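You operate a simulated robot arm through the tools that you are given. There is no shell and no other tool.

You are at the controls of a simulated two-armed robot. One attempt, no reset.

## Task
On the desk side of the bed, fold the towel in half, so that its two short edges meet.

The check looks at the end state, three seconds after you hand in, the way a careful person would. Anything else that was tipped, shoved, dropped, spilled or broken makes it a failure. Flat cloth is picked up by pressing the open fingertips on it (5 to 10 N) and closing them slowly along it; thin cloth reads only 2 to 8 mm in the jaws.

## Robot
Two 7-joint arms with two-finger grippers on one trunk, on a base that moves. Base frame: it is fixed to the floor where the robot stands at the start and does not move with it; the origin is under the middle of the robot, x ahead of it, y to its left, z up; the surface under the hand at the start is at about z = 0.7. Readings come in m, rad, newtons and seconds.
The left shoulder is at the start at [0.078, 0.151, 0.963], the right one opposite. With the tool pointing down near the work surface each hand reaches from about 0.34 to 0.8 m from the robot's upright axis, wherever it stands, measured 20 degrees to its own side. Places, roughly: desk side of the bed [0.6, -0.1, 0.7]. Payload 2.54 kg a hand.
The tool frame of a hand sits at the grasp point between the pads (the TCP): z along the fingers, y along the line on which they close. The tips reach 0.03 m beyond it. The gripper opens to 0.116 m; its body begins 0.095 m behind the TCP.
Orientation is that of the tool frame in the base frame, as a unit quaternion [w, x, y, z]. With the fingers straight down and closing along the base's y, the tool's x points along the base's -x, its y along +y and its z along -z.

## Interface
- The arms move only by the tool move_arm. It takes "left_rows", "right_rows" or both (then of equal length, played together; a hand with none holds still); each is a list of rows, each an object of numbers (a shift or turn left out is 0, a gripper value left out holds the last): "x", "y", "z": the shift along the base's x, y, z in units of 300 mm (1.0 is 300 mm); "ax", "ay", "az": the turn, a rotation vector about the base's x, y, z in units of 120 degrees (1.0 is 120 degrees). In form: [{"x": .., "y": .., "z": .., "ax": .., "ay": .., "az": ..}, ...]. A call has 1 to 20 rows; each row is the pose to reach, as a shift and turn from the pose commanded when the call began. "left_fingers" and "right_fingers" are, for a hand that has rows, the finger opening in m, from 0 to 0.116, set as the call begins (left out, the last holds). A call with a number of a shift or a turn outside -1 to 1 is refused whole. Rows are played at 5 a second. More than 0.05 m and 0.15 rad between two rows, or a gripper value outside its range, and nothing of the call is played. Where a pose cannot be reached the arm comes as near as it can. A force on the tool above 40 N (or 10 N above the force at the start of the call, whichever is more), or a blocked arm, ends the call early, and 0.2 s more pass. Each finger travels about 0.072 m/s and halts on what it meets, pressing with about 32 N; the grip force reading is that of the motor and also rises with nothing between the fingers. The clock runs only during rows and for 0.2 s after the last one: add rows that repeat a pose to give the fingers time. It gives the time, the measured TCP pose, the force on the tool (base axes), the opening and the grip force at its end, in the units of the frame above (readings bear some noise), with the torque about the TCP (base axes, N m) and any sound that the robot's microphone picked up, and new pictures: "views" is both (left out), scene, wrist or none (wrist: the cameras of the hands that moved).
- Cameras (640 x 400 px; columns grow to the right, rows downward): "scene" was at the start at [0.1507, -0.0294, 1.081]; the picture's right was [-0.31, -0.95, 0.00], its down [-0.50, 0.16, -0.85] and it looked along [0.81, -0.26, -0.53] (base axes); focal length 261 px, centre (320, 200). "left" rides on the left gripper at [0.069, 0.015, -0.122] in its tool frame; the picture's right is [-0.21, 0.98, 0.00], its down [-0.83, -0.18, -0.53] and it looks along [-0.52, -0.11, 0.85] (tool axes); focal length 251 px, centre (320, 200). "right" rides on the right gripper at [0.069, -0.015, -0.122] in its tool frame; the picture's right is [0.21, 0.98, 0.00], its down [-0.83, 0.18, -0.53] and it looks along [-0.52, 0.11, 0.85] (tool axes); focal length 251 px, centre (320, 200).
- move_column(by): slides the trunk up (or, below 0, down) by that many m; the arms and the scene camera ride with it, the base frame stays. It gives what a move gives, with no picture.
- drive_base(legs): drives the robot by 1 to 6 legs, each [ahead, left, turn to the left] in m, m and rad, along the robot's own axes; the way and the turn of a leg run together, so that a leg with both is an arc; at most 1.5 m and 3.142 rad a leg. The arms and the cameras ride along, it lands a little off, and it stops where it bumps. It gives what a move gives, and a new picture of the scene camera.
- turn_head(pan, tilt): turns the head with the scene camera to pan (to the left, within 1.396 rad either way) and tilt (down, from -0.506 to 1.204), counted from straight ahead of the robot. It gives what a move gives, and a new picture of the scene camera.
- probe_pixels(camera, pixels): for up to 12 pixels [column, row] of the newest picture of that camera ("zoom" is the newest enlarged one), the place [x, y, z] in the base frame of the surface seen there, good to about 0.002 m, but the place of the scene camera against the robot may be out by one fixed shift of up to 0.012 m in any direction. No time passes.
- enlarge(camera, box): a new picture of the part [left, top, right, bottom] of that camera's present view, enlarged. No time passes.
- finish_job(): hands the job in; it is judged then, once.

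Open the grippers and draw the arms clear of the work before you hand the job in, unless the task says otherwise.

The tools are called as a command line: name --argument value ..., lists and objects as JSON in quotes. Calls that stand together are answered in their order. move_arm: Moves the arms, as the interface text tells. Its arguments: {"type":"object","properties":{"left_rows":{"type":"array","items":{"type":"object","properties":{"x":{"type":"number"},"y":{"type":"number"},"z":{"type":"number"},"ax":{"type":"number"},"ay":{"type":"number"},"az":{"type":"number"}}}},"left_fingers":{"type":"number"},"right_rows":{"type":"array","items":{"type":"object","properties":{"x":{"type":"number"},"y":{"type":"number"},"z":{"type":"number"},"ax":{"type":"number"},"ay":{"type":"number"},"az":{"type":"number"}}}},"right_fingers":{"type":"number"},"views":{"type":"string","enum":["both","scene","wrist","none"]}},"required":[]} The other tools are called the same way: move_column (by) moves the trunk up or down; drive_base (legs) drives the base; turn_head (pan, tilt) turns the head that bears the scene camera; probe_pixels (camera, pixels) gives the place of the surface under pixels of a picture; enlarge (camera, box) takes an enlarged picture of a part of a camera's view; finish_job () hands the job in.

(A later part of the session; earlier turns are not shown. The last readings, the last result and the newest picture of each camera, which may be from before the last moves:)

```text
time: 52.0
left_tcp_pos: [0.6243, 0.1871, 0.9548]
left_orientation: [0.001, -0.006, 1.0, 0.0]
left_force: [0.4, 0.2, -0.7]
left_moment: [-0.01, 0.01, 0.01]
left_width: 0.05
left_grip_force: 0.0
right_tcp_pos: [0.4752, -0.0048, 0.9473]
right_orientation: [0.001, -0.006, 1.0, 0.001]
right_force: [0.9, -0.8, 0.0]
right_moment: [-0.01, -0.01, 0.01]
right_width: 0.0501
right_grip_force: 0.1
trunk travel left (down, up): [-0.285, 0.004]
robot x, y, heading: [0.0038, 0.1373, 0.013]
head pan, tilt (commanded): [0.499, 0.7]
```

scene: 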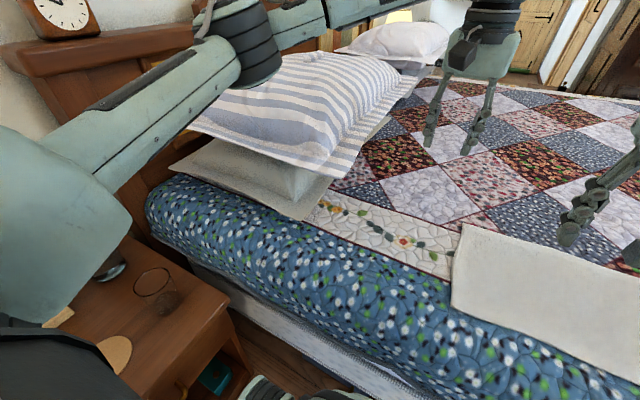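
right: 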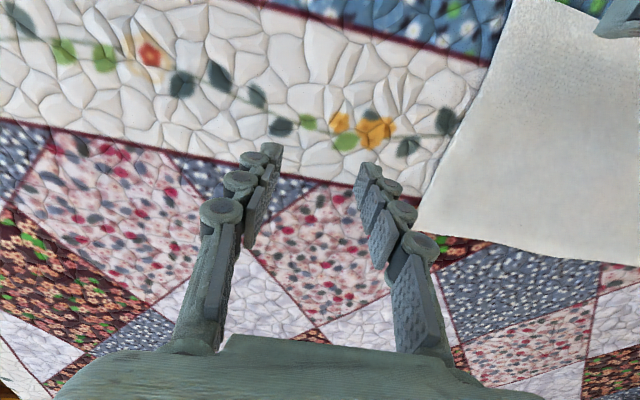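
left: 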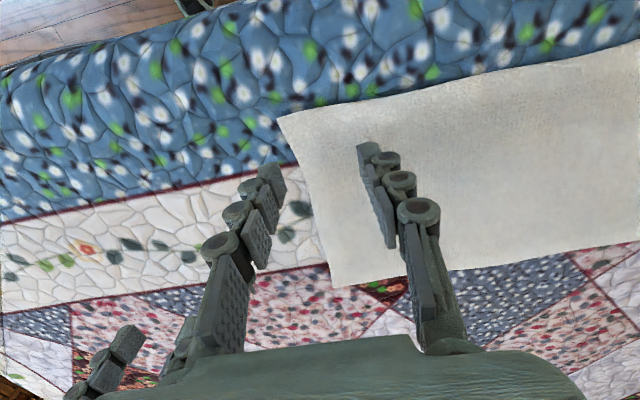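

Now at (0.004,0.137), heading ≈0. I probe the pillow corners, left elbow, nightstand items and the towel's left corners for clearance and aiming.

probe_pixels --camera "scene" --pixels '[[244, 60], [235, 85], [330, 170], [300, 215], [345, 100], [130, 130], [165, 285], [466, 228], [452, 305], [634, 260], [400, 60], [115, 265]]'

```text
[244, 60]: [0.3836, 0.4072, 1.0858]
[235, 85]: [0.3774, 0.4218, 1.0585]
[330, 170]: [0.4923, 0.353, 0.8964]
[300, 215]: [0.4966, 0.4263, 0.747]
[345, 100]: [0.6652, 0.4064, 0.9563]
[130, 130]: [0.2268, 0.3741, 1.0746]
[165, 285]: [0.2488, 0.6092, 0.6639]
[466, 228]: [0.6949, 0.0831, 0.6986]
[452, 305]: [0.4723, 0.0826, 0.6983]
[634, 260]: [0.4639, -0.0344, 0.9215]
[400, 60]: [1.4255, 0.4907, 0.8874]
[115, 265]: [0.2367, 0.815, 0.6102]
```

The left elbow would pass close to the striped pillow here (pillow corner at (0.49,0.35,0.90)), so it would be better to free the right arm's elbow instead. I look at the right arm in its present pose to learn where its elbow is.

turn_head --pan -0.9 --tilt 0.2

probe_pixels --camera "scene" --pixels '[[400, 60], [380, 90], [250, 120], [150, 170], [480, 150], [560, 300]]'

```text
time: 53.5
left_tcp_pos: [0.6234, 0.1874, 0.9552]
left_orientation: [0.0, -0.006, 1.0, 0.001]
left_force: [0.7, 0.6, 0.7]
left_moment: [-0.04, 0.01, -0.01]
left_width: 0.0502
left_grip_force: 0.0
right_tcp_pos: [0.475, -0.0054, 0.948]
right_orientation: [0.0, -0.006, 1.0, 0.0]
right_force: [-0.1, 0.3, 0.2]
right_moment: [0.01, 0.02, -0.02]
right_width: 0.0499
right_grip_force: 0.1
trunk travel left (down, up): [-0.285, 0.004]
robot x, y, heading: [0.0065, 0.1349, 0.012]
head pan, tilt (commanded): [-0.901, 0.201]
```

scene: 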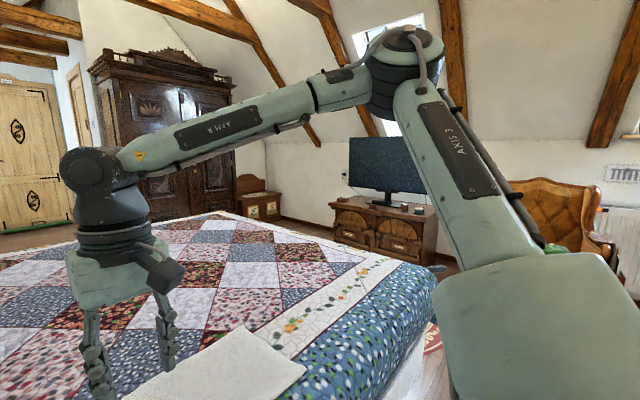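

```text
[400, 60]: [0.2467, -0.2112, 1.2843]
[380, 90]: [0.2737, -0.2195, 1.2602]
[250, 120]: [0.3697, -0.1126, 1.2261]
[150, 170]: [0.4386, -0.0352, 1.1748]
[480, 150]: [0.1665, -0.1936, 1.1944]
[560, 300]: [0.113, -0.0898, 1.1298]
```

The right elbow rides very high (z≈1.27). I try to re-pose the right arm by taking it out to the robot's free right side and lowering it so the elbow drops, then bringing it back up from below-outside; first the retreat.

move_arm --right_rows '[{"x": -0.06, "y": -0.14}, {"x": -0.12, "y": -0.28}, {"x": -0.19, "y": -0.42}, {"x": -0.26, "y": -0.56}, {"x": -0.37, "y": -0.68}, {"x": -0.48, "y": -0.8}, {"x": -0.59, "y": -0.92}, {"x": -0.72, "y": -1.0}, {"x": -0.86, "y": -1.0}, {"x": -1.0, "y": -1.0}]' --views "scene"

```text
time: 55.7
left_tcp_pos: [0.625, 0.1878, 0.9562]
left_orientation: [-0.001, -0.006, 1.0, -0.001]
left_force: [0.3, 0.0, 0.4]
left_moment: [0.0, 0.02, 0.01]
left_width: 0.0501
left_grip_force: 0.0
right_tcp_pos: [0.2141, -0.2918, 0.892]
right_orientation: [0.002, -0.007, 1.0, 0.0]
right_force: [0.5, -0.4, 0.0]
right_moment: [-0.04, 0.0, 0.01]
right_width: 0.0497
right_grip_force: 0.1
right hand out of reach, approached as far as the arm can: row 6, 7, 8, 9, 10
trunk travel left (down, up): [-0.285, 0.004]
robot x, y, heading: [0.0066, 0.1327, 0.011]
head pan, tilt (commanded): [-0.901, 0.201]
```

scene: 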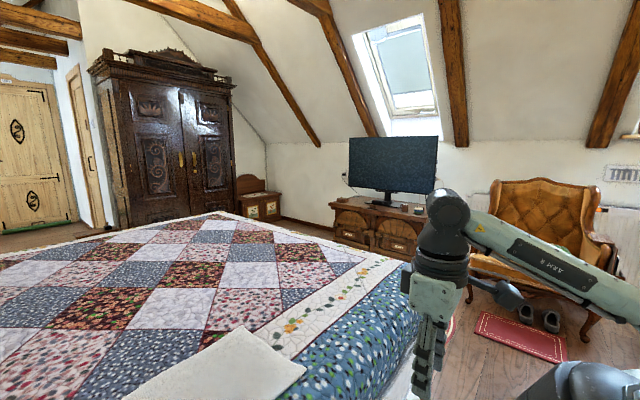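

The right elbow now hangs lower than the wrist (forearm slopes up to the wrist at (445,225)). I bring the hand forward again from here, keeping the height, and see whether the elbow stays low.

move_arm --right_rows '[{"x": 0.12, "y": 0.0}, {"x": 0.24, "y": 0.01}, {"x": 0.36, "y": 0.02}, {"x": 0.48, "y": 0.04}, {"x": 0.6, "y": 0.06}, {"x": 0.72, "y": 0.1}, {"x": 0.84, "y": 0.14}]' --views "scene"

```text
time: 57.3
left_tcp_pos: [0.6248, 0.1883, 0.9544]
left_orientation: [0.0, -0.007, 1.0, 0.001]
left_force: [0.2, -0.2, -0.1]
left_moment: [-0.02, 0.0, 0.02]
left_width: 0.0501
left_grip_force: 0.1
right_tcp_pos: [0.4729, -0.2477, 0.8888]
right_orientation: [0.0, -0.004, 1.0, 0.001]
right_force: [0.5, -0.2, -0.3]
right_moment: [-0.02, 0.03, 0.01]
right_width: 0.0501
right_grip_force: 0.0
trunk travel left (down, up): [-0.285, 0.004]
robot x, y, heading: [0.0096, 0.1357, 0.012]
head pan, tilt (commanded): [-0.901, 0.201]
```

scene: 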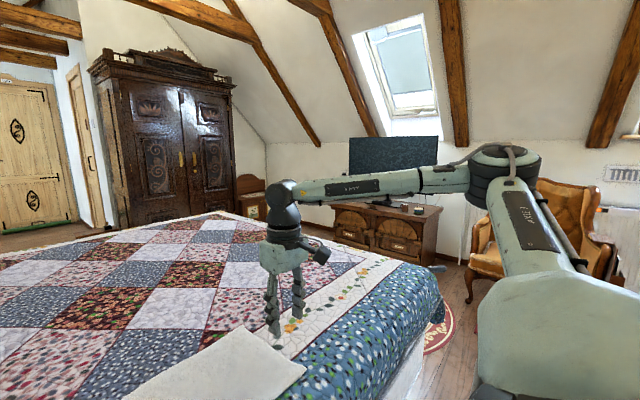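

The elbow is much lower now. I probe it, and continue with the hand forward and inward to test whether the reach is freed.

probe_pixels --camera "scene" --pixels '[[500, 185], [290, 200], [400, 185], [535, 225]]'

move_arm --right_rows '[{"x": 0.14, "y": 0.04, "z": -0.04}, {"x": 0.28, "y": 0.08, "z": -0.08}, {"x": 0.4, "y": 0.14, "z": -0.12}, {"x": 0.5, "y": 0.22, "z": -0.16}, {"x": 0.58, "y": 0.3, "z": -0.2}, {"x": 0.66, "y": 0.38, "z": -0.22}]' --views "scene"

```text
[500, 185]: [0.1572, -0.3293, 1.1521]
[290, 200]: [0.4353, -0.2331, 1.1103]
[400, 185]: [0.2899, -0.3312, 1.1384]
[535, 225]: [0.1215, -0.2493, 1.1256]
```

```text
time: 58.7
left_tcp_pos: [0.6235, 0.1876, 0.9551]
left_orientation: [-0.001, -0.006, 1.0, 0.0]
left_force: [-0.2, -0.6, -0.2]
left_moment: [0.0, 0.02, 0.01]
left_width: 0.0498
left_grip_force: 0.0
right_tcp_pos: [0.6688, -0.1326, 0.8221]
right_orientation: [0.0, -0.006, 1.0, 0.0]
right_force: [0.9, 0.6, -0.3]
right_moment: [0.0, -0.01, -0.01]
right_width: 0.0502
right_grip_force: 0.1
trunk travel left (down, up): [-0.285, 0.004]
robot x, y, heading: [0.0081, 0.1389, 0.014]
head pan, tilt (commanded): [-0.901, 0.201]
```

scene: 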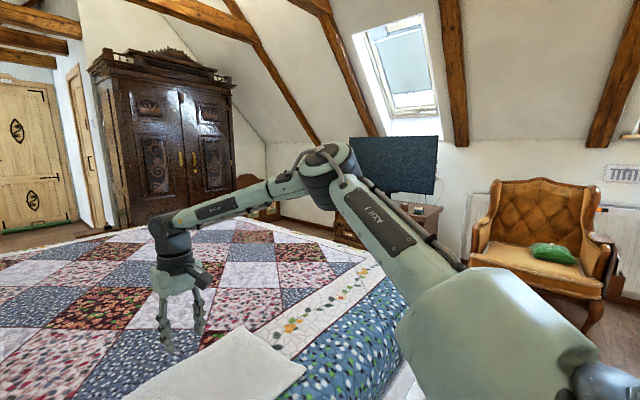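

The right hand now reached (0.669,−0.133) with no limit flagged. I test it further inward/forward.

move_arm --right_rows '[{"x": 0.03, "y": 0.14, "z": -0.03}, {"x": 0.06, "y": 0.28, "z": -0.06}, {"x": 0.09, "y": 0.4, "z": -0.08}]' --views "scene"

```text
time: 59.5
left_tcp_pos: [0.6245, 0.187, 0.9553]
left_orientation: [0.0, -0.007, 1.0, 0.0]
left_force: [-0.4, 0.3, 0.6]
left_moment: [0.01, -0.02, -0.02]
left_width: 0.0501
left_grip_force: 0.1
right_tcp_pos: [0.6378, -0.0667, 0.822]
right_orientation: [0.001, -0.006, 1.0, 0.001]
right_force: [-0.9, -1.1, 0.1]
right_moment: [-0.03, 0.01, 0.03]
right_width: 0.0497
right_grip_force: 0.0
right hand out of reach, approached as far as the arm can: row 1, 2, 3
trunk travel left (down, up): [-0.285, 0.004]
robot x, y, heading: [0.004, 0.1362, 0.01]
head pan, tilt (commanded): [-0.901, 0.201]
```

scene: 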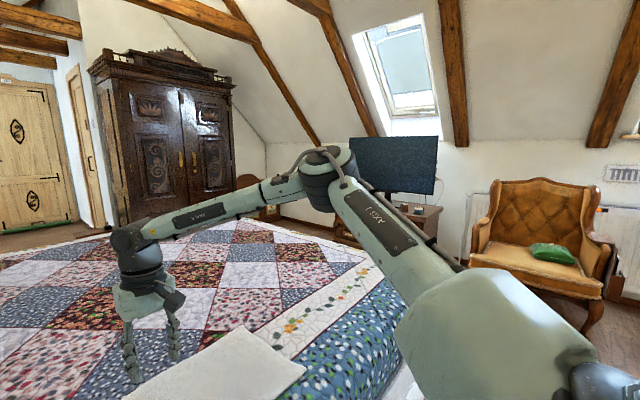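

Again it stops at a boundary. I probe the elbow to see whether it is the same limit.

probe_pixels --camera "scene" --pixels '[[325, 180], [150, 230], [240, 195], [390, 230], [330, 160]]'

```text
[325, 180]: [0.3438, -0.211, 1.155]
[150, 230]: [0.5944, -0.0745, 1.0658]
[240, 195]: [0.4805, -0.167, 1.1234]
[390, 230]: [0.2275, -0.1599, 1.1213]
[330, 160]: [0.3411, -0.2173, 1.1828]
```

It is the same upper-arm limit on the right side. So I'll go with left hand on the far corner and right hand on the near corner, standing a little closer to the bed so both are in range; I drive ahead 0.035 m.

drive_base --legs '[[0.038, 0.0, -0.012]]'

move_column --by -0.04

turn_head --pan 0.1 --tilt 0.7

```text
time: 60.4
left_tcp_pos: [0.6634, 0.181, 0.9562]
left_orientation: [-0.001, -0.001, 1.0, -0.001]
left_force: [0.1, 0.3, 0.5]
left_moment: [0.0, 0.04, -0.03]
left_width: 0.0503
left_grip_force: 0.2
right_tcp_pos: [0.6729, -0.0736, 0.822]
right_orientation: [0.001, -0.001, 1.0, 0.002]
right_force: [0.4, -0.4, -0.9]
right_moment: [0.03, 0.04, -0.03]
right_width: 0.0502
right_grip_force: 0.1
trunk travel left (down, up): [-0.285, 0.004]
robot x, y, heading: [0.0408, 0.1408, -0.001]
head pan, tilt (commanded): [-0.901, 0.201]
```

scene: 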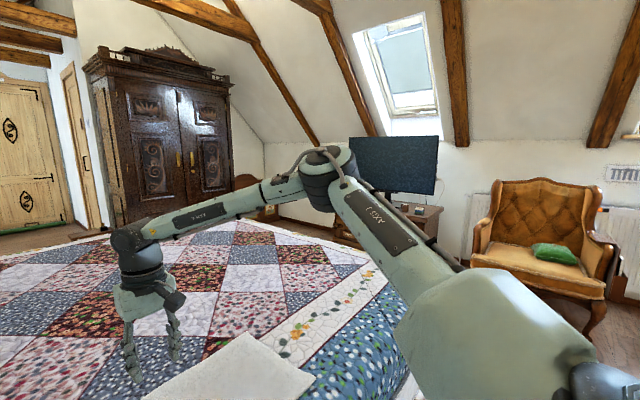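

```text
time: 61.2
left_tcp_pos: [0.6609, 0.1799, 0.916]
left_orientation: [0.0, 0.0, 1.0, 0.0]
left_force: [-0.2, -0.1, -0.3]
left_moment: [-0.03, -0.03, 0.02]
left_width: 0.0501
left_grip_force: 0.1
right_tcp_pos: [0.6714, -0.0728, 0.7841]
right_orientation: [0.002, -0.002, 1.0, 0.002]
right_force: [0.4, -0.7, 0.0]
right_moment: [-0.02, 0.02, -0.01]
right_width: 0.05
right_grip_force: 0.1
trunk travel left (down, up): [-0.245, 0.044]
robot x, y, heading: [0.0467, 0.1333, -0.001]
head pan, tilt (commanded): [-0.901, 0.201]
```

```text
time: 62.5
left_tcp_pos: [0.6623, 0.1797, 0.9152]
left_orientation: [0.001, -0.001, 1.0, 0.0]
left_force: [1.2, 0.2, -0.7]
left_moment: [-0.01, -0.01, 0.01]
left_width: 0.0503
left_grip_force: 0.2
right_tcp_pos: [0.6724, -0.0718, 0.7829]
right_orientation: [0.002, -0.002, 1.0, 0.002]
right_force: [0.3, -0.6, -0.6]
right_moment: [-0.01, -0.01, 0.0]
right_width: 0.05
right_grip_force: 0.0
trunk travel left (down, up): [-0.245, 0.044]
robot x, y, heading: [0.0421, 0.1373, 0.003]
head pan, tilt (commanded): [0.099, 0.7]
```

scene: 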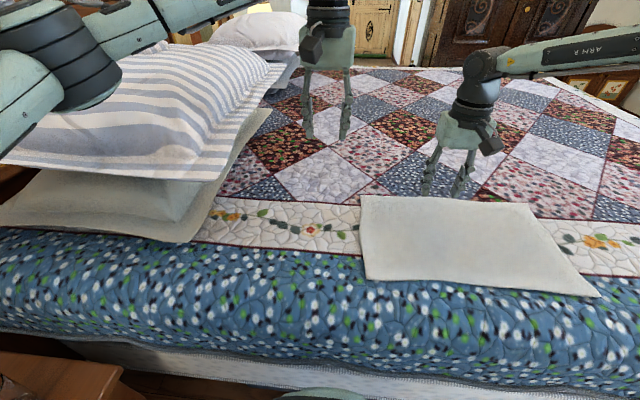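

The towel's left corners show at (362,196) far and (366,280) near. I move the right hand back and over toward the near-left corner to check it is reachable.

move_arm --right_rows '[{"x": -0.13, "z": 0.05}, {"x": -0.26, "y": 0.0, "z": 0.08}, {"x": -0.39, "y": 0.04, "z": 0.08}, {"x": -0.5, "y": 0.12, "z": 0.06}, {"x": -0.58, "y": 0.22, "z": 0.04}, {"x": -0.607, "y": 0.34, "z": 0.0}, {"x": -0.607, "y": 0.44, "z": 0.0}]' --views "both"

```text
time: 64.1
left_tcp_pos: [0.6616, 0.1807, 0.9159]
left_orientation: [0.001, 0.0, 1.0, 0.001]
left_force: [0.3, 0.5, -0.2]
left_moment: [-0.02, -0.02, -0.02]
left_width: 0.0498
left_grip_force: 0.2
right_tcp_pos: [0.4917, 0.06, 0.7845]
right_orientation: [0.003, 0.0, 1.0, 0.003]
right_force: [0.3, 0.1, 0.7]
right_moment: [-0.01, 0.0, 0.01]
right_width: 0.0502
right_grip_force: 0.0
trunk travel left (down, up): [-0.245, 0.044]
robot x, y, heading: [0.0444, 0.1357, 0.001]
head pan, tilt (commanded): [0.099, 0.7]
```

scene: 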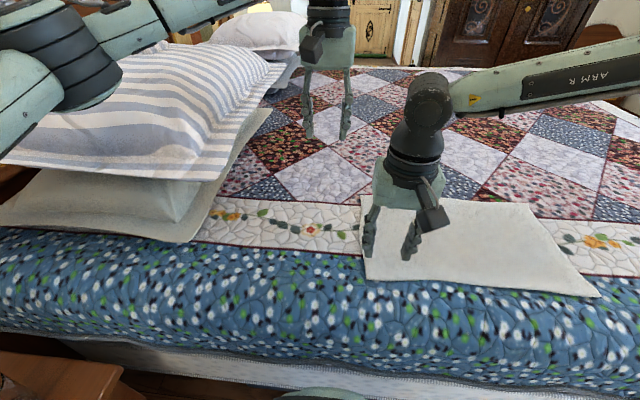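
right: 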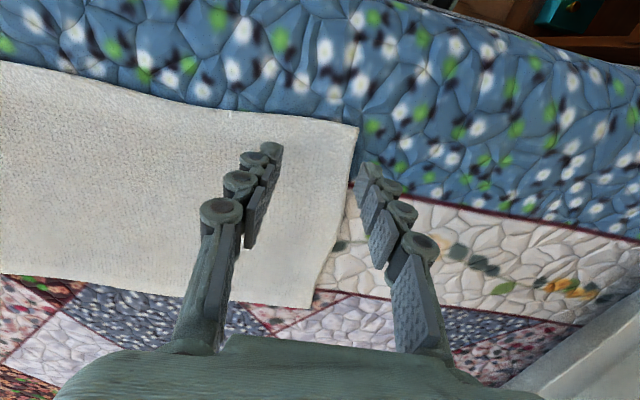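

The right hand is over the near-left corner without trouble. Now I bring the left hand over the far-left corner, staying above the cloth.

move_arm --left_rows '[{"x": 0.03, "y": -0.1}, {"x": 0.06, "y": -0.2, "z": -0.05}, {"x": 0.1, "y": -0.3, "z": -0.12}, {"x": 0.12, "y": -0.4, "z": -0.22}, {"x": 0.12, "y": -0.4, "z": -0.34}, {"x": 0.12, "y": -0.4, "z": -0.43}]' --views "both"

```text
time: 65.5
left_tcp_pos: [0.6987, 0.0613, 0.7869]
left_orientation: [0.0, -0.001, 1.0, 0.0]
left_force: [-0.3, 0.2, 0.2]
left_moment: [-0.01, 0.0, 0.01]
left_width: 0.0499
left_grip_force: 0.2
right_tcp_pos: [0.4903, 0.0589, 0.7834]
right_orientation: [0.001, -0.001, 1.0, 0.003]
right_force: [0.3, -0.4, -0.4]
right_moment: [0.0, -0.02, 0.01]
right_width: 0.0501
right_grip_force: 0.1
trunk travel left (down, up): [-0.245, 0.044]
robot x, y, heading: [0.0437, 0.1361, -0.004]
head pan, tilt (commanded): [0.099, 0.7]
```

scene: 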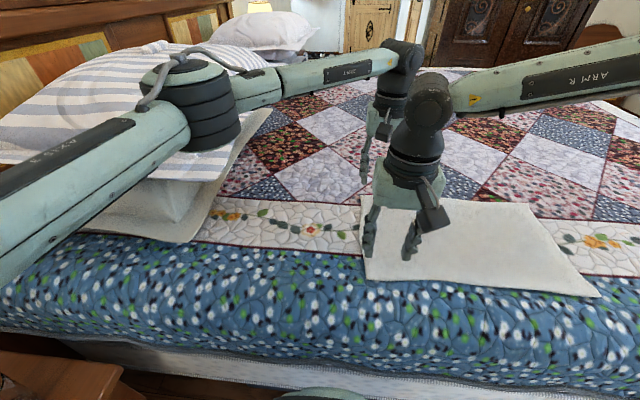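
left: 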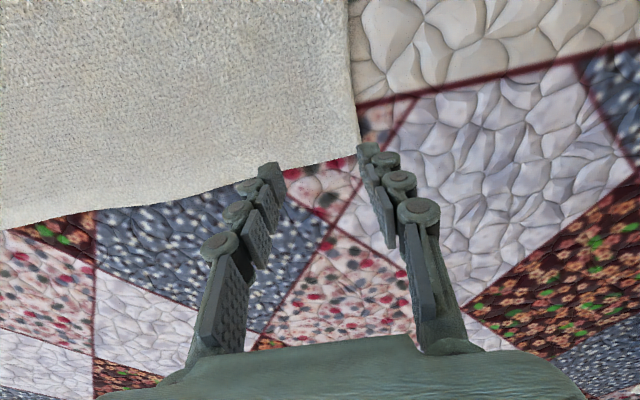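

Both hands reach. I probe exact edge/corner positions in both wrist views and check the left elbow's clearance above the pillow.

probe_pixels --camera "left" --pixels '[[352, 150], [345, 60], [349, 100], [200, 188], [280, 165], [100, 208], [300, 120], [380, 60], [240, 240]]'

probe_pixels --camera "right" --pixels '[[354, 128], [250, 115], [345, 180], [330, 240], [310, 300], [300, 180], [365, 110], [360, 240], [100, 85]]'

probe_pixels --camera "scene" --pixels '[[200, 150], [205, 165], [195, 100], [260, 100], [280, 85], [230, 130], [170, 175], [330, 70]]'

```text
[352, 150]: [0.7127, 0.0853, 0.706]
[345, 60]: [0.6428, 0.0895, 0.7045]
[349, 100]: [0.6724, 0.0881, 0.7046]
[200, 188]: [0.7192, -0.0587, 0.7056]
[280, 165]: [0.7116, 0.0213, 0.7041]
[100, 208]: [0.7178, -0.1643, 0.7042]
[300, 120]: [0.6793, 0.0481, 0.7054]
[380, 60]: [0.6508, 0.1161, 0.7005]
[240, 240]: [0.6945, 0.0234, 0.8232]
```

```text
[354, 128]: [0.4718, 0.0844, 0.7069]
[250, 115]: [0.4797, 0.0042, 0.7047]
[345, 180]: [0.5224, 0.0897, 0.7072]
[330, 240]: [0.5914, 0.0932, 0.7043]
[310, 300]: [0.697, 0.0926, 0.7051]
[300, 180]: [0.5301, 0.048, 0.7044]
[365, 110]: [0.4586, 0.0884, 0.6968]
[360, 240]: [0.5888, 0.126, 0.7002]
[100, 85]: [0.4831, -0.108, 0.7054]
```

```text
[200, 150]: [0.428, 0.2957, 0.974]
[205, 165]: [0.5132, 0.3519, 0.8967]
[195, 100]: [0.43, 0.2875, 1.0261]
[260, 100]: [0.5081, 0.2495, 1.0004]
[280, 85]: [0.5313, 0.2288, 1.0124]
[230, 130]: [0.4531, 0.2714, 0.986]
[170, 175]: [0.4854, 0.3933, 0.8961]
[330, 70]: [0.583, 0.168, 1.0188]
```

Left edge lies at y≈0.087 with corners (0.472,0.085) and (0.7135,0.0855), top z≈0.705; elbow clears the pillow by ~7 cm. I shift both hands so the outer fingertip sits just inside the edge and descend to just above contact.

move_arm --left_rows '[{"y": -0.031, "z": -0.05}, {"y": -0.031, "z": -0.1}, {"y": -0.031, "z": -0.145}, {"y": -0.031, "z": -0.145}]' --right_rows '[{"y": -0.023, "z": -0.05}, {"y": -0.023, "z": -0.1}, {"y": -0.023, "z": -0.135}, {"y": -0.023, "z": -0.135}]' --views "both"

```text
time: 66.5
left_tcp_pos: [0.6983, 0.0519, 0.7448]
left_orientation: [0.001, -0.002, 1.0, 0.0]
left_force: [0.1, 0.4, 0.7]
left_moment: [0.02, -0.01, -0.03]
left_width: 0.0501
left_grip_force: 0.0
right_tcp_pos: [0.4894, 0.0443, 0.7457]
right_orientation: [0.001, -0.001, 1.0, 0.001]
right_force: [0.2, 0.3, 0.0]
right_moment: [0.0, -0.01, 0.02]
right_width: 0.0498
right_grip_force: 0.1
right hand out of reach, approached as far as the arm can: row 2, 3, 4
trunk travel left (down, up): [-0.245, 0.044]
robot x, y, heading: [0.0437, 0.1378, 0.004]
head pan, tilt (commanded): [0.099, 0.7]
```

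scene: 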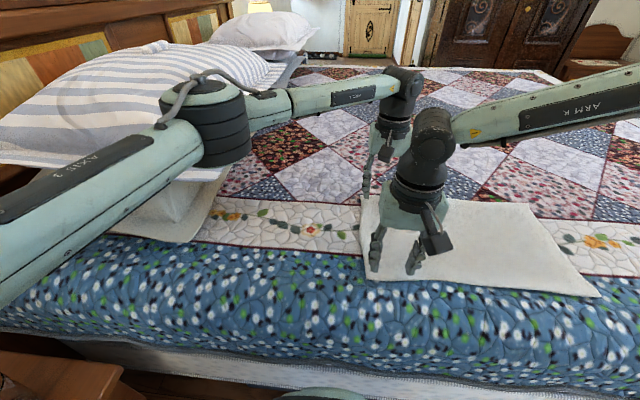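
right: 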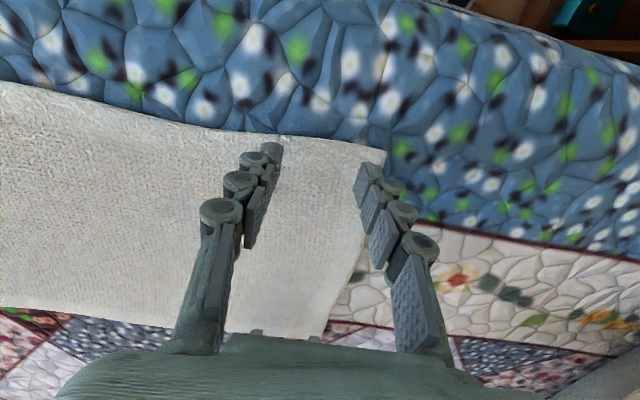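
left: 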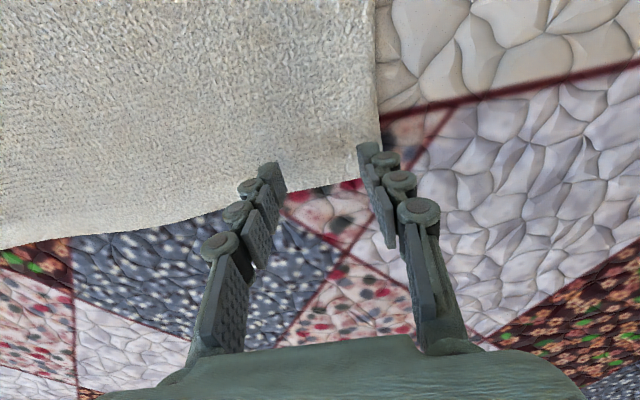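

The right hand is just at its reach limit near (0.489,0.044). I lift both hands a little and shift the base 0.035 m left to give it margin.

move_arm --left_rows '[{"z": 0.07}, {"z": 0.14}]' --right_rows '[{"z": 0.07}, {"z": 0.14}]' --views "none"

drive_base --legs '[[0.0, 0.035, 0.0]]'

```text
time: 67.1
left_tcp_pos: [0.699, 0.0508, 0.7871]
left_orientation: [0.0, 0.0, 1.0, 0.0]
left_force: [0.2, 0.4, 0.0]
left_moment: [0.01, 0.0, -0.01]
left_width: 0.0497
left_grip_force: 0.1
right_tcp_pos: [0.4903, 0.0438, 0.7899]
right_orientation: [0.002, -0.001, 1.0, 0.001]
right_force: [-0.2, 0.2, 1.2]
right_moment: [0.03, 0.01, 0.02]
right_width: 0.05
right_grip_force: 0.0
trunk travel left (down, up): [-0.245, 0.044]
robot x, y, heading: [0.0471, 0.1367, 0.002]
head pan, tilt (commanded): [0.099, 0.7]
```

```text
time: 68.1
left_tcp_pos: [0.6991, 0.0854, 0.7859]
left_orientation: [0.0, 0.0, 1.0, 0.0]
left_force: [0.4, 0.3, -0.1]
left_moment: [-0.01, 0.01, -0.02]
left_width: 0.05
left_grip_force: 0.1
right_tcp_pos: [0.4907, 0.0787, 0.7888]
right_orientation: [0.002, -0.001, 1.0, 0.001]
right_force: [-0.6, 0.3, 0.1]
right_moment: [-0.01, 0.0, -0.02]
right_width: 0.0497
right_grip_force: 0.0
trunk travel left (down, up): [-0.245, 0.044]
robot x, y, heading: [0.0424, 0.1746, -0.002]
head pan, tilt (commanded): [0.099, 0.7]
```

scene: 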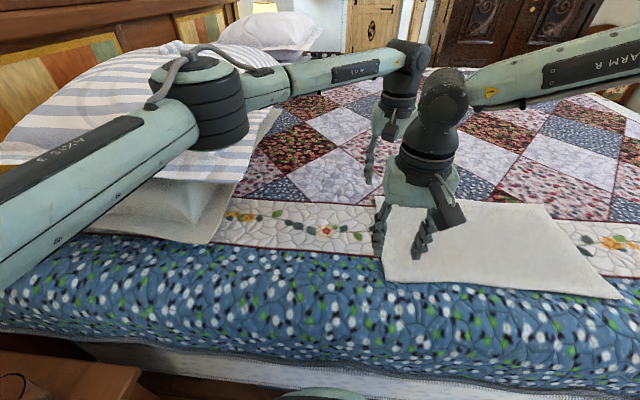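

Base is now at y≈0.175. I move both hands back onto the edge line (TCP y≈0.052) and down to just above the cloth.

move_arm --left_rows '[{"y": -0.06, "z": -0.02}, {"y": -0.111, "z": -0.06}, {"y": -0.111, "z": -0.1}, {"y": -0.111, "z": -0.137}, {"y": -0.111, "z": -0.137}]' --right_rows '[{"y": -0.05, "z": -0.02}, {"y": -0.089, "z": -0.06}, {"y": -0.089, "z": -0.1}, {"y": -0.089, "z": -0.147}, {"y": -0.089, "z": -0.147}]' --views "both"

```text
time: 69.3
left_tcp_pos: [0.7011, 0.0512, 0.744]
left_orientation: [0.0, 0.0, 1.0, 0.001]
left_force: [1.0, 0.2, 0.4]
left_moment: [0.05, 0.03, -0.01]
left_width: 0.05
left_grip_force: 0.1
right_tcp_pos: [0.489, 0.0518, 0.7445]
right_orientation: [0.002, 0.0, 1.0, 0.002]
right_force: [-0.2, 0.0, 0.0]
right_moment: [0.0, -0.01, -0.02]
right_width: 0.05
right_grip_force: 0.0
trunk travel left (down, up): [-0.245, 0.044]
robot x, y, heading: [0.0407, 0.1712, 0.001]
head pan, tilt (commanded): [0.099, 0.7]
```

scene: 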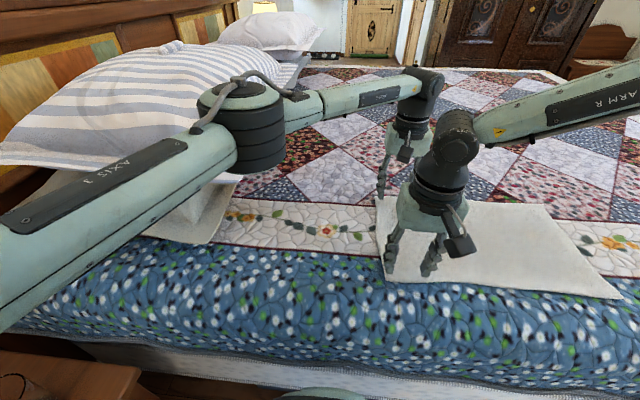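
right: 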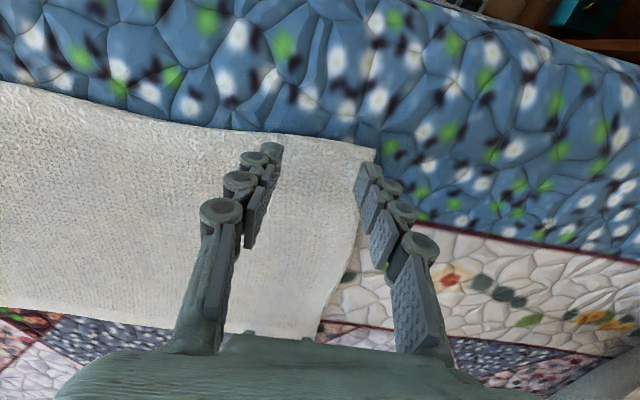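
left: 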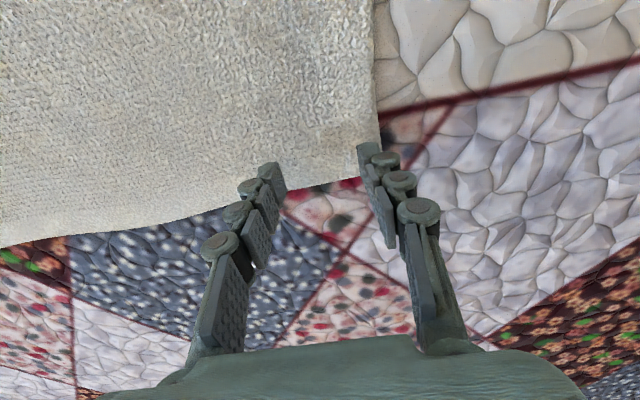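

The tips sit just inside the edge (outer tip ≈(355,156), edge ≈ col 378 in the left view). I lower both gently toward contact and watch the force.

move_arm --left_rows '[{"z": -0.015}, {"z": -0.03}, {"z": -0.03}]' --right_rows '[{"z": -0.015}, {"z": -0.03}, {"z": -0.03}]' --views "none"

```text
time: 70.1
left_tcp_pos: [0.6982, 0.0519, 0.7356]
left_orientation: [0.001, -0.001, 1.0, 0.0]
left_force: [-0.7, -0.7, -0.5]
left_moment: [0.0, 0.03, 0.0]
left_width: 0.05
left_grip_force: 0.1
right_tcp_pos: [0.4901, 0.0529, 0.7353]
right_orientation: [0.001, -0.001, 1.0, 0.001]
right_force: [0.7, -0.2, -0.3]
right_moment: [-0.01, 0.04, -0.02]
right_width: 0.0501
right_grip_force: 0.1
trunk travel left (down, up): [-0.245, 0.044]
robot x, y, heading: [0.0407, 0.1749, -0.003]
head pan, tilt (commanded): [0.099, 0.7]
```

No contact yet; I go on down in 2 mm steps.

move_arm --left_rows '[{"z": -0.007}, {"z": -0.013}, {"z": -0.013}]' --right_rows '[{"z": -0.007}, {"z": -0.013}, {"z": -0.013}]' --views "none"

```text
time: 70.9
left_tcp_pos: [0.6997, 0.0527, 0.7336]
left_orientation: [0.001, -0.002, 1.0, 0.0]
left_force: [-0.3, 0.5, 4.2]
left_moment: [0.01, 0.02, -0.04]
left_width: 0.0501
left_grip_force: 0.0
right_tcp_pos: [0.4908, 0.0535, 0.7322]
right_orientation: [0.002, 0.0, 1.0, 0.001]
right_force: [-0.5, -1.8, 6.7]
right_moment: [-0.09, 0.0, -0.03]
right_width: 0.0508
right_grip_force: 0.8
trunk travel left (down, up): [-0.245, 0.044]
robot x, y, heading: [0.0441, 0.1706, 0.006]
head pan, tilt (commanded): [0.099, 0.7]
```

Light contact: left 4.2 N, right 6.7 N. I press the left a touch more and start closing both slowly in small steps.

move_arm --left_rows '[{"z": -0.007}, {"z": -0.008}]' --right_rows '[{"z": -0.001}, {"z": -0.002}]' --left_fingers 0.043 --right_fingers 0.043 --views "wrist"

```text
time: 71.5
left_tcp_pos: [0.6991, 0.0516, 0.7318]
left_orientation: [0.001, -0.001, 1.0, -0.001]
left_force: [1.2, -2.0, 19.9]
left_moment: [-0.2, -0.01, -0.03]
left_width: 0.0445
left_grip_force: 4.7
right_tcp_pos: [0.4894, 0.0538, 0.7334]
right_orientation: [0.003, -0.001, 1.0, 0.0]
right_force: [1.3, 1.0, 5.0]
right_moment: [-0.07, -0.04, 0.03]
right_width: 0.0437
right_grip_force: 0.0
trunk travel left (down, up): [-0.245, 0.044]
robot x, y, heading: [0.0425, 0.1698, 0.002]
head pan, tilt (commanded): [0.099, 0.7]
```

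right: 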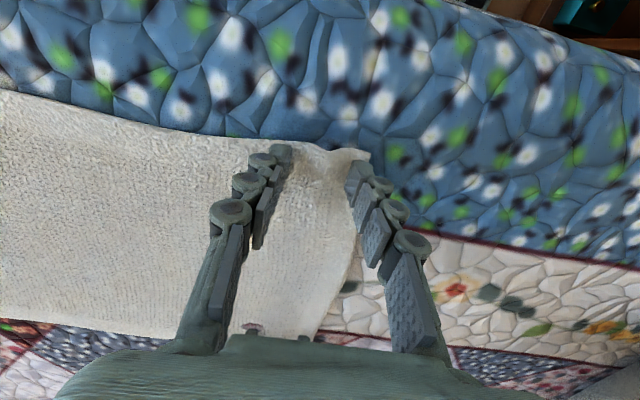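
left: 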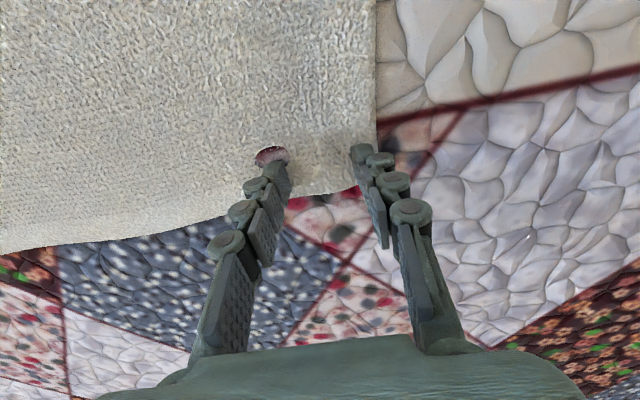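

Left pressed too hard (≈20 N), right is at 5 N and its cloth is beginning to buckle. I ease the left up ~1.5 mm and continue closing both.

move_arm --left_rows '[{"z": 0.005}, {"z": 0.006}]' --right_rows '[{"z": 0.0}, {"z": 0.0}]' --left_fingers 0.043 --right_fingers 0.035 --views "none"

move_arm --left_rows '[{"z": 0.0}, {"z": 0.0}]' --right_rows '[{"z": 0.0}, {"z": 0.0}]' --left_fingers 0.036 --right_fingers 0.028 --views "wrist"

```text
time: 72.1
left_tcp_pos: [0.6982, 0.0535, 0.7326]
left_orientation: [0.0, -0.001, 1.0, 0.0]
left_force: [5.3, -1.7, 11.1]
left_moment: [-0.29, -0.11, 0.06]
left_width: 0.0434
left_grip_force: 4.1
right_tcp_pos: [0.4904, 0.0533, 0.732]
right_orientation: [0.003, -0.002, 1.0, 0.001]
right_force: [0.5, -2.4, 13.9]
right_moment: [-0.2, 0.02, 0.02]
right_width: 0.0351
right_grip_force: 3.0
trunk travel left (down, up): [-0.245, 0.044]
robot x, y, heading: [0.0425, 0.1716, -0.003]
head pan, tilt (commanded): [0.099, 0.7]
```

```text
time: 72.7
left_tcp_pos: [0.699, 0.0522, 0.7326]
left_orientation: [0.0, 0.001, 1.0, 0.0]
left_force: [-0.7, -0.8, 13.6]
left_moment: [0.0, 0.02, -0.01]
left_width: 0.0364
left_grip_force: 3.8
right_tcp_pos: [0.4902, 0.0535, 0.7322]
right_orientation: [0.003, 0.0, 1.0, 0.002]
right_force: [0.1, -0.3, 7.1]
right_moment: [-0.06, -0.03, -0.02]
right_width: 0.0286
right_grip_force: 0.1
trunk travel left (down, up): [-0.245, 0.044]
robot x, y, heading: [0.0408, 0.1736, 0.003]
head pan, tilt (commanded): [0.099, 0.7]
```

right: 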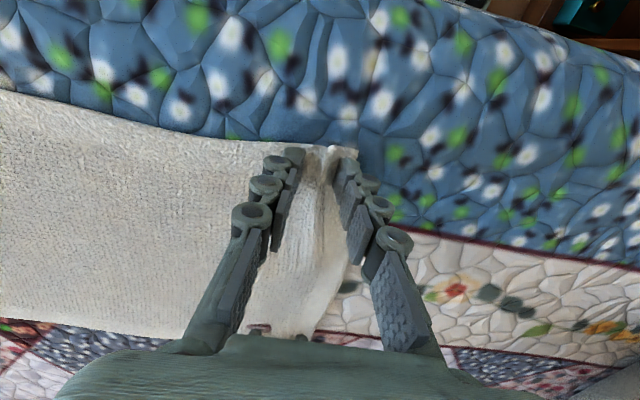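
left: 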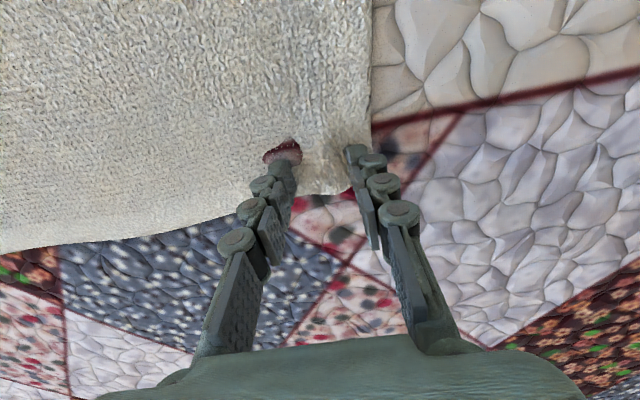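

Ridges are forming: the right is clear at (325,190); the left is starting at (330,165). I keep closing, easing the left up slightly.

move_arm --left_rows '[{"z": 0.002}, {"z": 0.002}]' --right_rows '[{"z": 0.0}, {"z": 0.0}]' --left_fingers 0.029 --right_fingers 0.021 --views "none"

move_arm --left_rows '[{"z": 0.0}, {"z": 0.0}]' --right_rows '[{"z": 0.0}, {"z": 0.0}]' --left_fingers 0.022 --right_fingers 0.014 --views "wrist"

```text
time: 73.3
left_tcp_pos: [0.6975, 0.0524, 0.7327]
left_orientation: [0.0, -0.001, 1.0, 0.0]
left_force: [-0.7, 1.3, 6.3]
left_moment: [0.03, 0.03, 0.0]
left_width: 0.0292
left_grip_force: 0.0
right_tcp_pos: [0.4907, 0.0521, 0.732]
right_orientation: [0.002, -0.002, 1.0, 0.001]
right_force: [0.2, -0.3, 9.4]
right_moment: [-0.07, -0.03, -0.01]
right_width: 0.0206
right_grip_force: 0.0
trunk travel left (down, up): [-0.245, 0.044]
robot x, y, heading: [0.0433, 0.1745, 0.002]
head pan, tilt (commanded): [0.099, 0.7]
```

```text
time: 73.9
left_tcp_pos: [0.6984, 0.0516, 0.7331]
left_orientation: [0.0, -0.001, 1.0, 0.0]
left_force: [-1.3, 1.2, 5.9]
left_moment: [0.02, 0.04, 0.03]
left_width: 0.0213
left_grip_force: 0.0
right_tcp_pos: [0.4907, 0.0519, 0.7323]
right_orientation: [0.002, -0.001, 1.0, 0.001]
right_force: [-1.0, -0.4, 7.6]
right_moment: [-0.08, 0.01, 0.0]
right_width: 0.0136
right_grip_force: 0.1
trunk travel left (down, up): [-0.245, 0.044]
robot x, y, heading: [0.0418, 0.17, 0.006]
head pan, tilt (commanded): [0.099, 0.7]
```

right: 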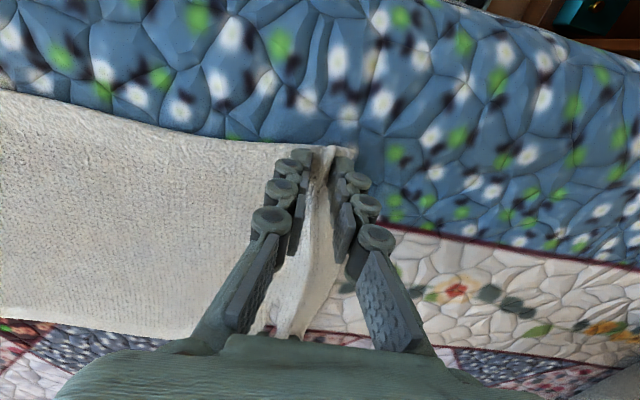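
left: 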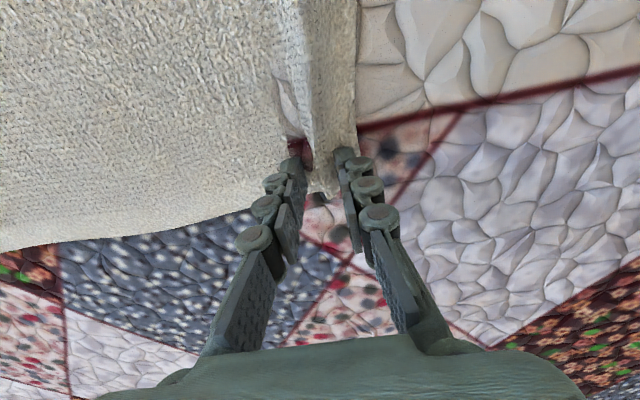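

Good ridges in both jaws. I finish closing both hands onto the cloth.

move_arm --left_rows '[{"z": 0.0}, {"z": 0.0}]' --right_rows '[{"z": 0.0}, {"z": 0.0}]' --left_fingers 0.014 --right_fingers 0.008 --views "none"

move_arm --left_rows '[{"z": 0.0}, {"z": 0.0}, {"z": 0.0}]' --right_rows '[{"z": 0.0}, {"z": 0.0}, {"z": 0.0}]' --left_fingers 0.0 --right_fingers 0.0 --views "wrist"

```text
time: 74.5
left_tcp_pos: [0.6979, 0.0526, 0.7327]
left_orientation: [0.0, 0.0, 1.0, 0.0]
left_force: [-0.4, -0.7, 3.4]
left_moment: [-0.01, 0.06, 0.0]
left_width: 0.0129
left_grip_force: 0.1
right_tcp_pos: [0.4907, 0.052, 0.7311]
right_orientation: [0.001, -0.001, 1.0, 0.001]
right_force: [0.4, 0.8, 5.5]
right_moment: [-0.01, -0.02, -0.02]
right_width: 0.0081
right_grip_force: 3.9
trunk travel left (down, up): [-0.245, 0.044]
robot x, y, heading: [0.0426, 0.1691, -0.0]
head pan, tilt (commanded): [0.099, 0.7]
```

```text
time: 75.3
left_tcp_pos: [0.6992, 0.052, 0.7337]
left_orientation: [0.0, -0.002, 1.0, 0.0]
left_force: [-0.3, 1.5, 0.9]
left_moment: [-0.03, 0.01, 0.03]
left_width: 0.004
left_grip_force: 33.1
right_tcp_pos: [0.4911, 0.0526, 0.7318]
right_orientation: [0.001, -0.001, 1.0, 0.001]
right_force: [-1.1, 1.1, 3.4]
right_moment: [-0.03, -0.01, 0.02]
right_width: 0.0044
right_grip_force: 31.7
trunk travel left (down, up): [-0.245, 0.044]
robot x, y, heading: [0.0384, 0.1731, -0.002]
head pan, tilt (commanded): [0.099, 0.7]
```

right: 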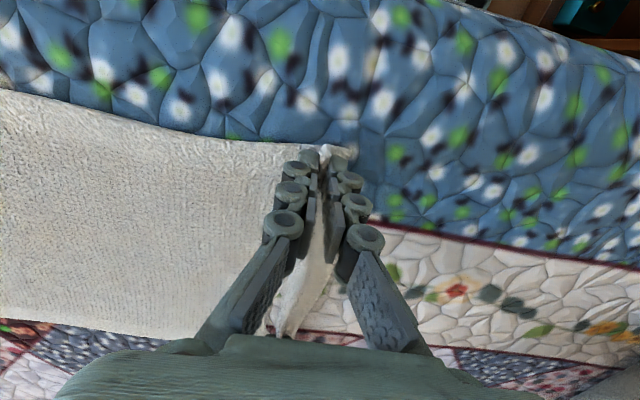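
left: 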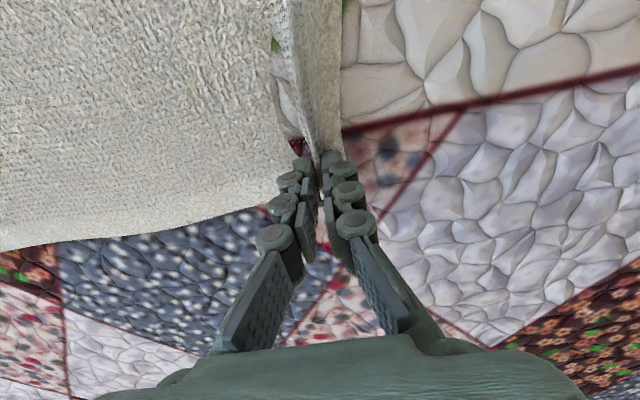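

Both jaws hold ~4 mm of cloth at ~32 N. I lift both hands together about 6 cm with a slight move toward the fold line and check the hold.

move_arm --left_rows '[{"z": 0.04}, {"y": -0.01, "z": 0.08}, {"y": -0.025, "z": 0.13}, {"y": -0.04, "z": 0.18}, {"y": -0.05, "z": 0.22}]' --right_rows '[{"z": 0.04}, {"y": -0.01, "z": 0.08}, {"y": -0.025, "z": 0.13}, {"y": -0.04, "z": 0.18}, {"y": -0.05, "z": 0.22}]' --views "both"

```text
time: 76.5
left_tcp_pos: [0.6983, 0.0366, 0.797]
left_orientation: [0.0, -0.001, 1.0, -0.001]
left_force: [-0.4, -0.2, -1.3]
left_moment: [-0.05, 0.0, 0.0]
left_width: 0.0049
left_grip_force: 31.7
right_tcp_pos: [0.49, 0.0387, 0.8014]
right_orientation: [0.001, -0.001, 1.0, 0.0]
right_force: [0.5, 0.4, -0.4]
right_moment: [-0.06, 0.0, -0.01]
right_width: 0.0043
right_grip_force: 31.7
trunk travel left (down, up): [-0.245, 0.044]
robot x, y, heading: [0.0446, 0.1738, 0.003]
head pan, tilt (commanded): [0.099, 0.7]
```

scene: 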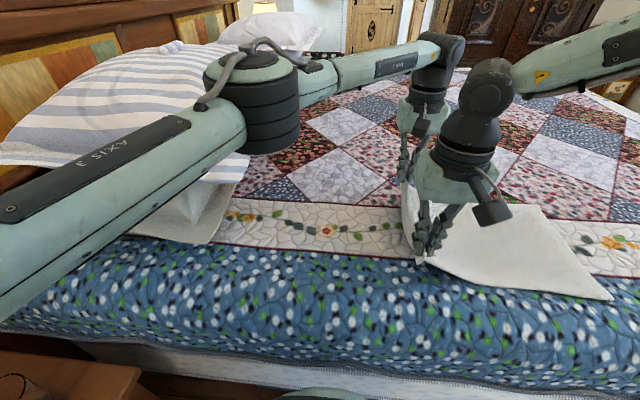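
right: 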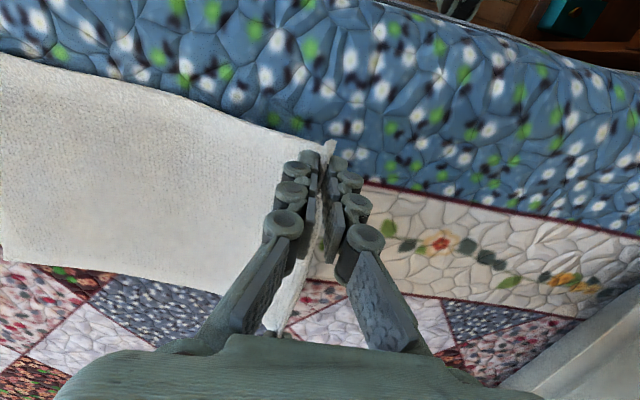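
left: 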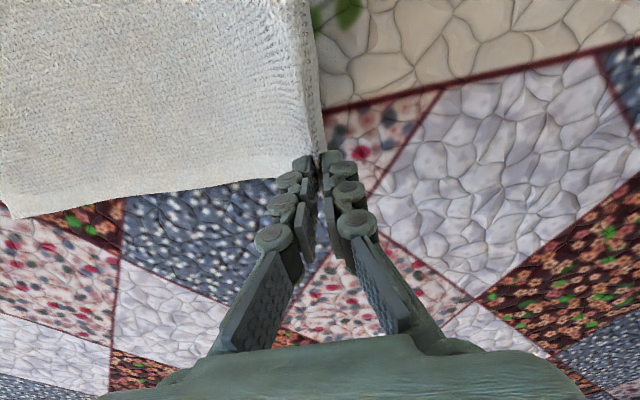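

Both hold and the edge comes up as a clean sheet. I check the right edge hasn't slid by probing its corners.

probe_pixels --camera "left" --pixels '[[17, 210], [8, 195], [120, 190], [200, 100]]'

probe_pixels --camera "scene" --pixels '[[608, 297], [541, 208], [575, 252], [500, 240], [450, 262], [480, 215]]'

```text
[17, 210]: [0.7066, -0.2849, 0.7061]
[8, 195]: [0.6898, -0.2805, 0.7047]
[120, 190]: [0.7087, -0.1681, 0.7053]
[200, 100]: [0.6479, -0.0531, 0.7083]
```

```text
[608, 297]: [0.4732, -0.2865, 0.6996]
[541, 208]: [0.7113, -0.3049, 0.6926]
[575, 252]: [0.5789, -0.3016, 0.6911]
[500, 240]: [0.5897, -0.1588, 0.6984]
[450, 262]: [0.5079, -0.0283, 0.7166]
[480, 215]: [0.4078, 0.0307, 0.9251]
```

The towel slid ~1.5–2 cm left during the pinch; its right edge is now at y≈−0.288, so the fold line is at y≈−0.092. I raise both hands further along the arc, then carry with the base.

move_arm --left_rows '[{"y": -0.025, "z": 0.06}, {"y": -0.06, "z": 0.12}, {"y": -0.09, "z": 0.16}]' --right_rows '[{"y": -0.025, "z": 0.06}, {"y": -0.06, "z": 0.11}, {"y": -0.095, "z": 0.145}]' --views "none"

drive_base --legs '[[0.0, -0.06, 0.0]]'

```text
time: 77.3
left_tcp_pos: [0.6991, 0.02, 0.8469]
left_orientation: [0.002, -0.001, 1.0, -0.001]
left_force: [-0.3, -0.1, 1.3]
left_moment: [-0.07, -0.01, 0.02]
left_width: 0.0034
left_grip_force: 32.5
left hand out of reach, approached as far as the arm can: row 3
right_tcp_pos: [0.4901, 0.0086, 0.843]
right_orientation: [0.001, -0.001, 1.0, 0.001]
right_force: [0.2, -0.1, -1.2]
right_moment: [-0.05, -0.03, -0.01]
right_width: 0.0043
right_grip_force: 31.8
trunk travel left (down, up): [-0.245, 0.044]
robot x, y, heading: [0.0429, 0.1691, 0.001]
head pan, tilt (commanded): [0.099, 0.7]
```

```text
time: 78.6
left_tcp_pos: [0.6987, -0.04, 0.8468]
left_orientation: [0.0, 0.0, 1.0, 0.001]
left_force: [0.0, 0.4, 1.5]
left_moment: [0.0, 0.0, -0.04]
left_width: 0.0035
left_grip_force: 29.8
right_tcp_pos: [0.4891, -0.0498, 0.8424]
right_orientation: [0.002, -0.002, 1.0, 0.002]
right_force: [1.1, -0.4, 0.4]
right_moment: [-0.01, -0.02, 0.04]
right_width: 0.0042
right_grip_force: 31.8
trunk travel left (down, up): [-0.245, 0.044]
robot x, y, heading: [0.0434, 0.114, -0.003]
head pan, tilt (commanded): [0.099, 0.7]
```

scene: 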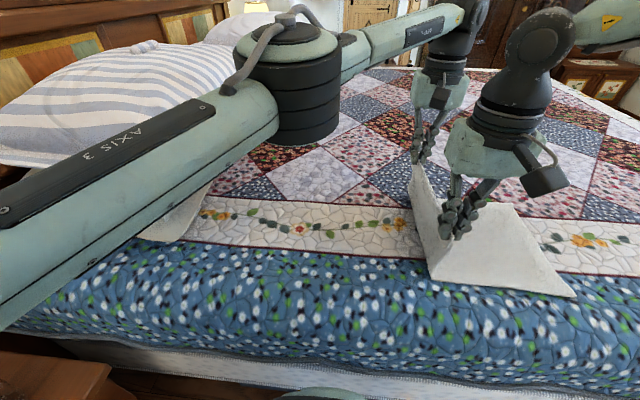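

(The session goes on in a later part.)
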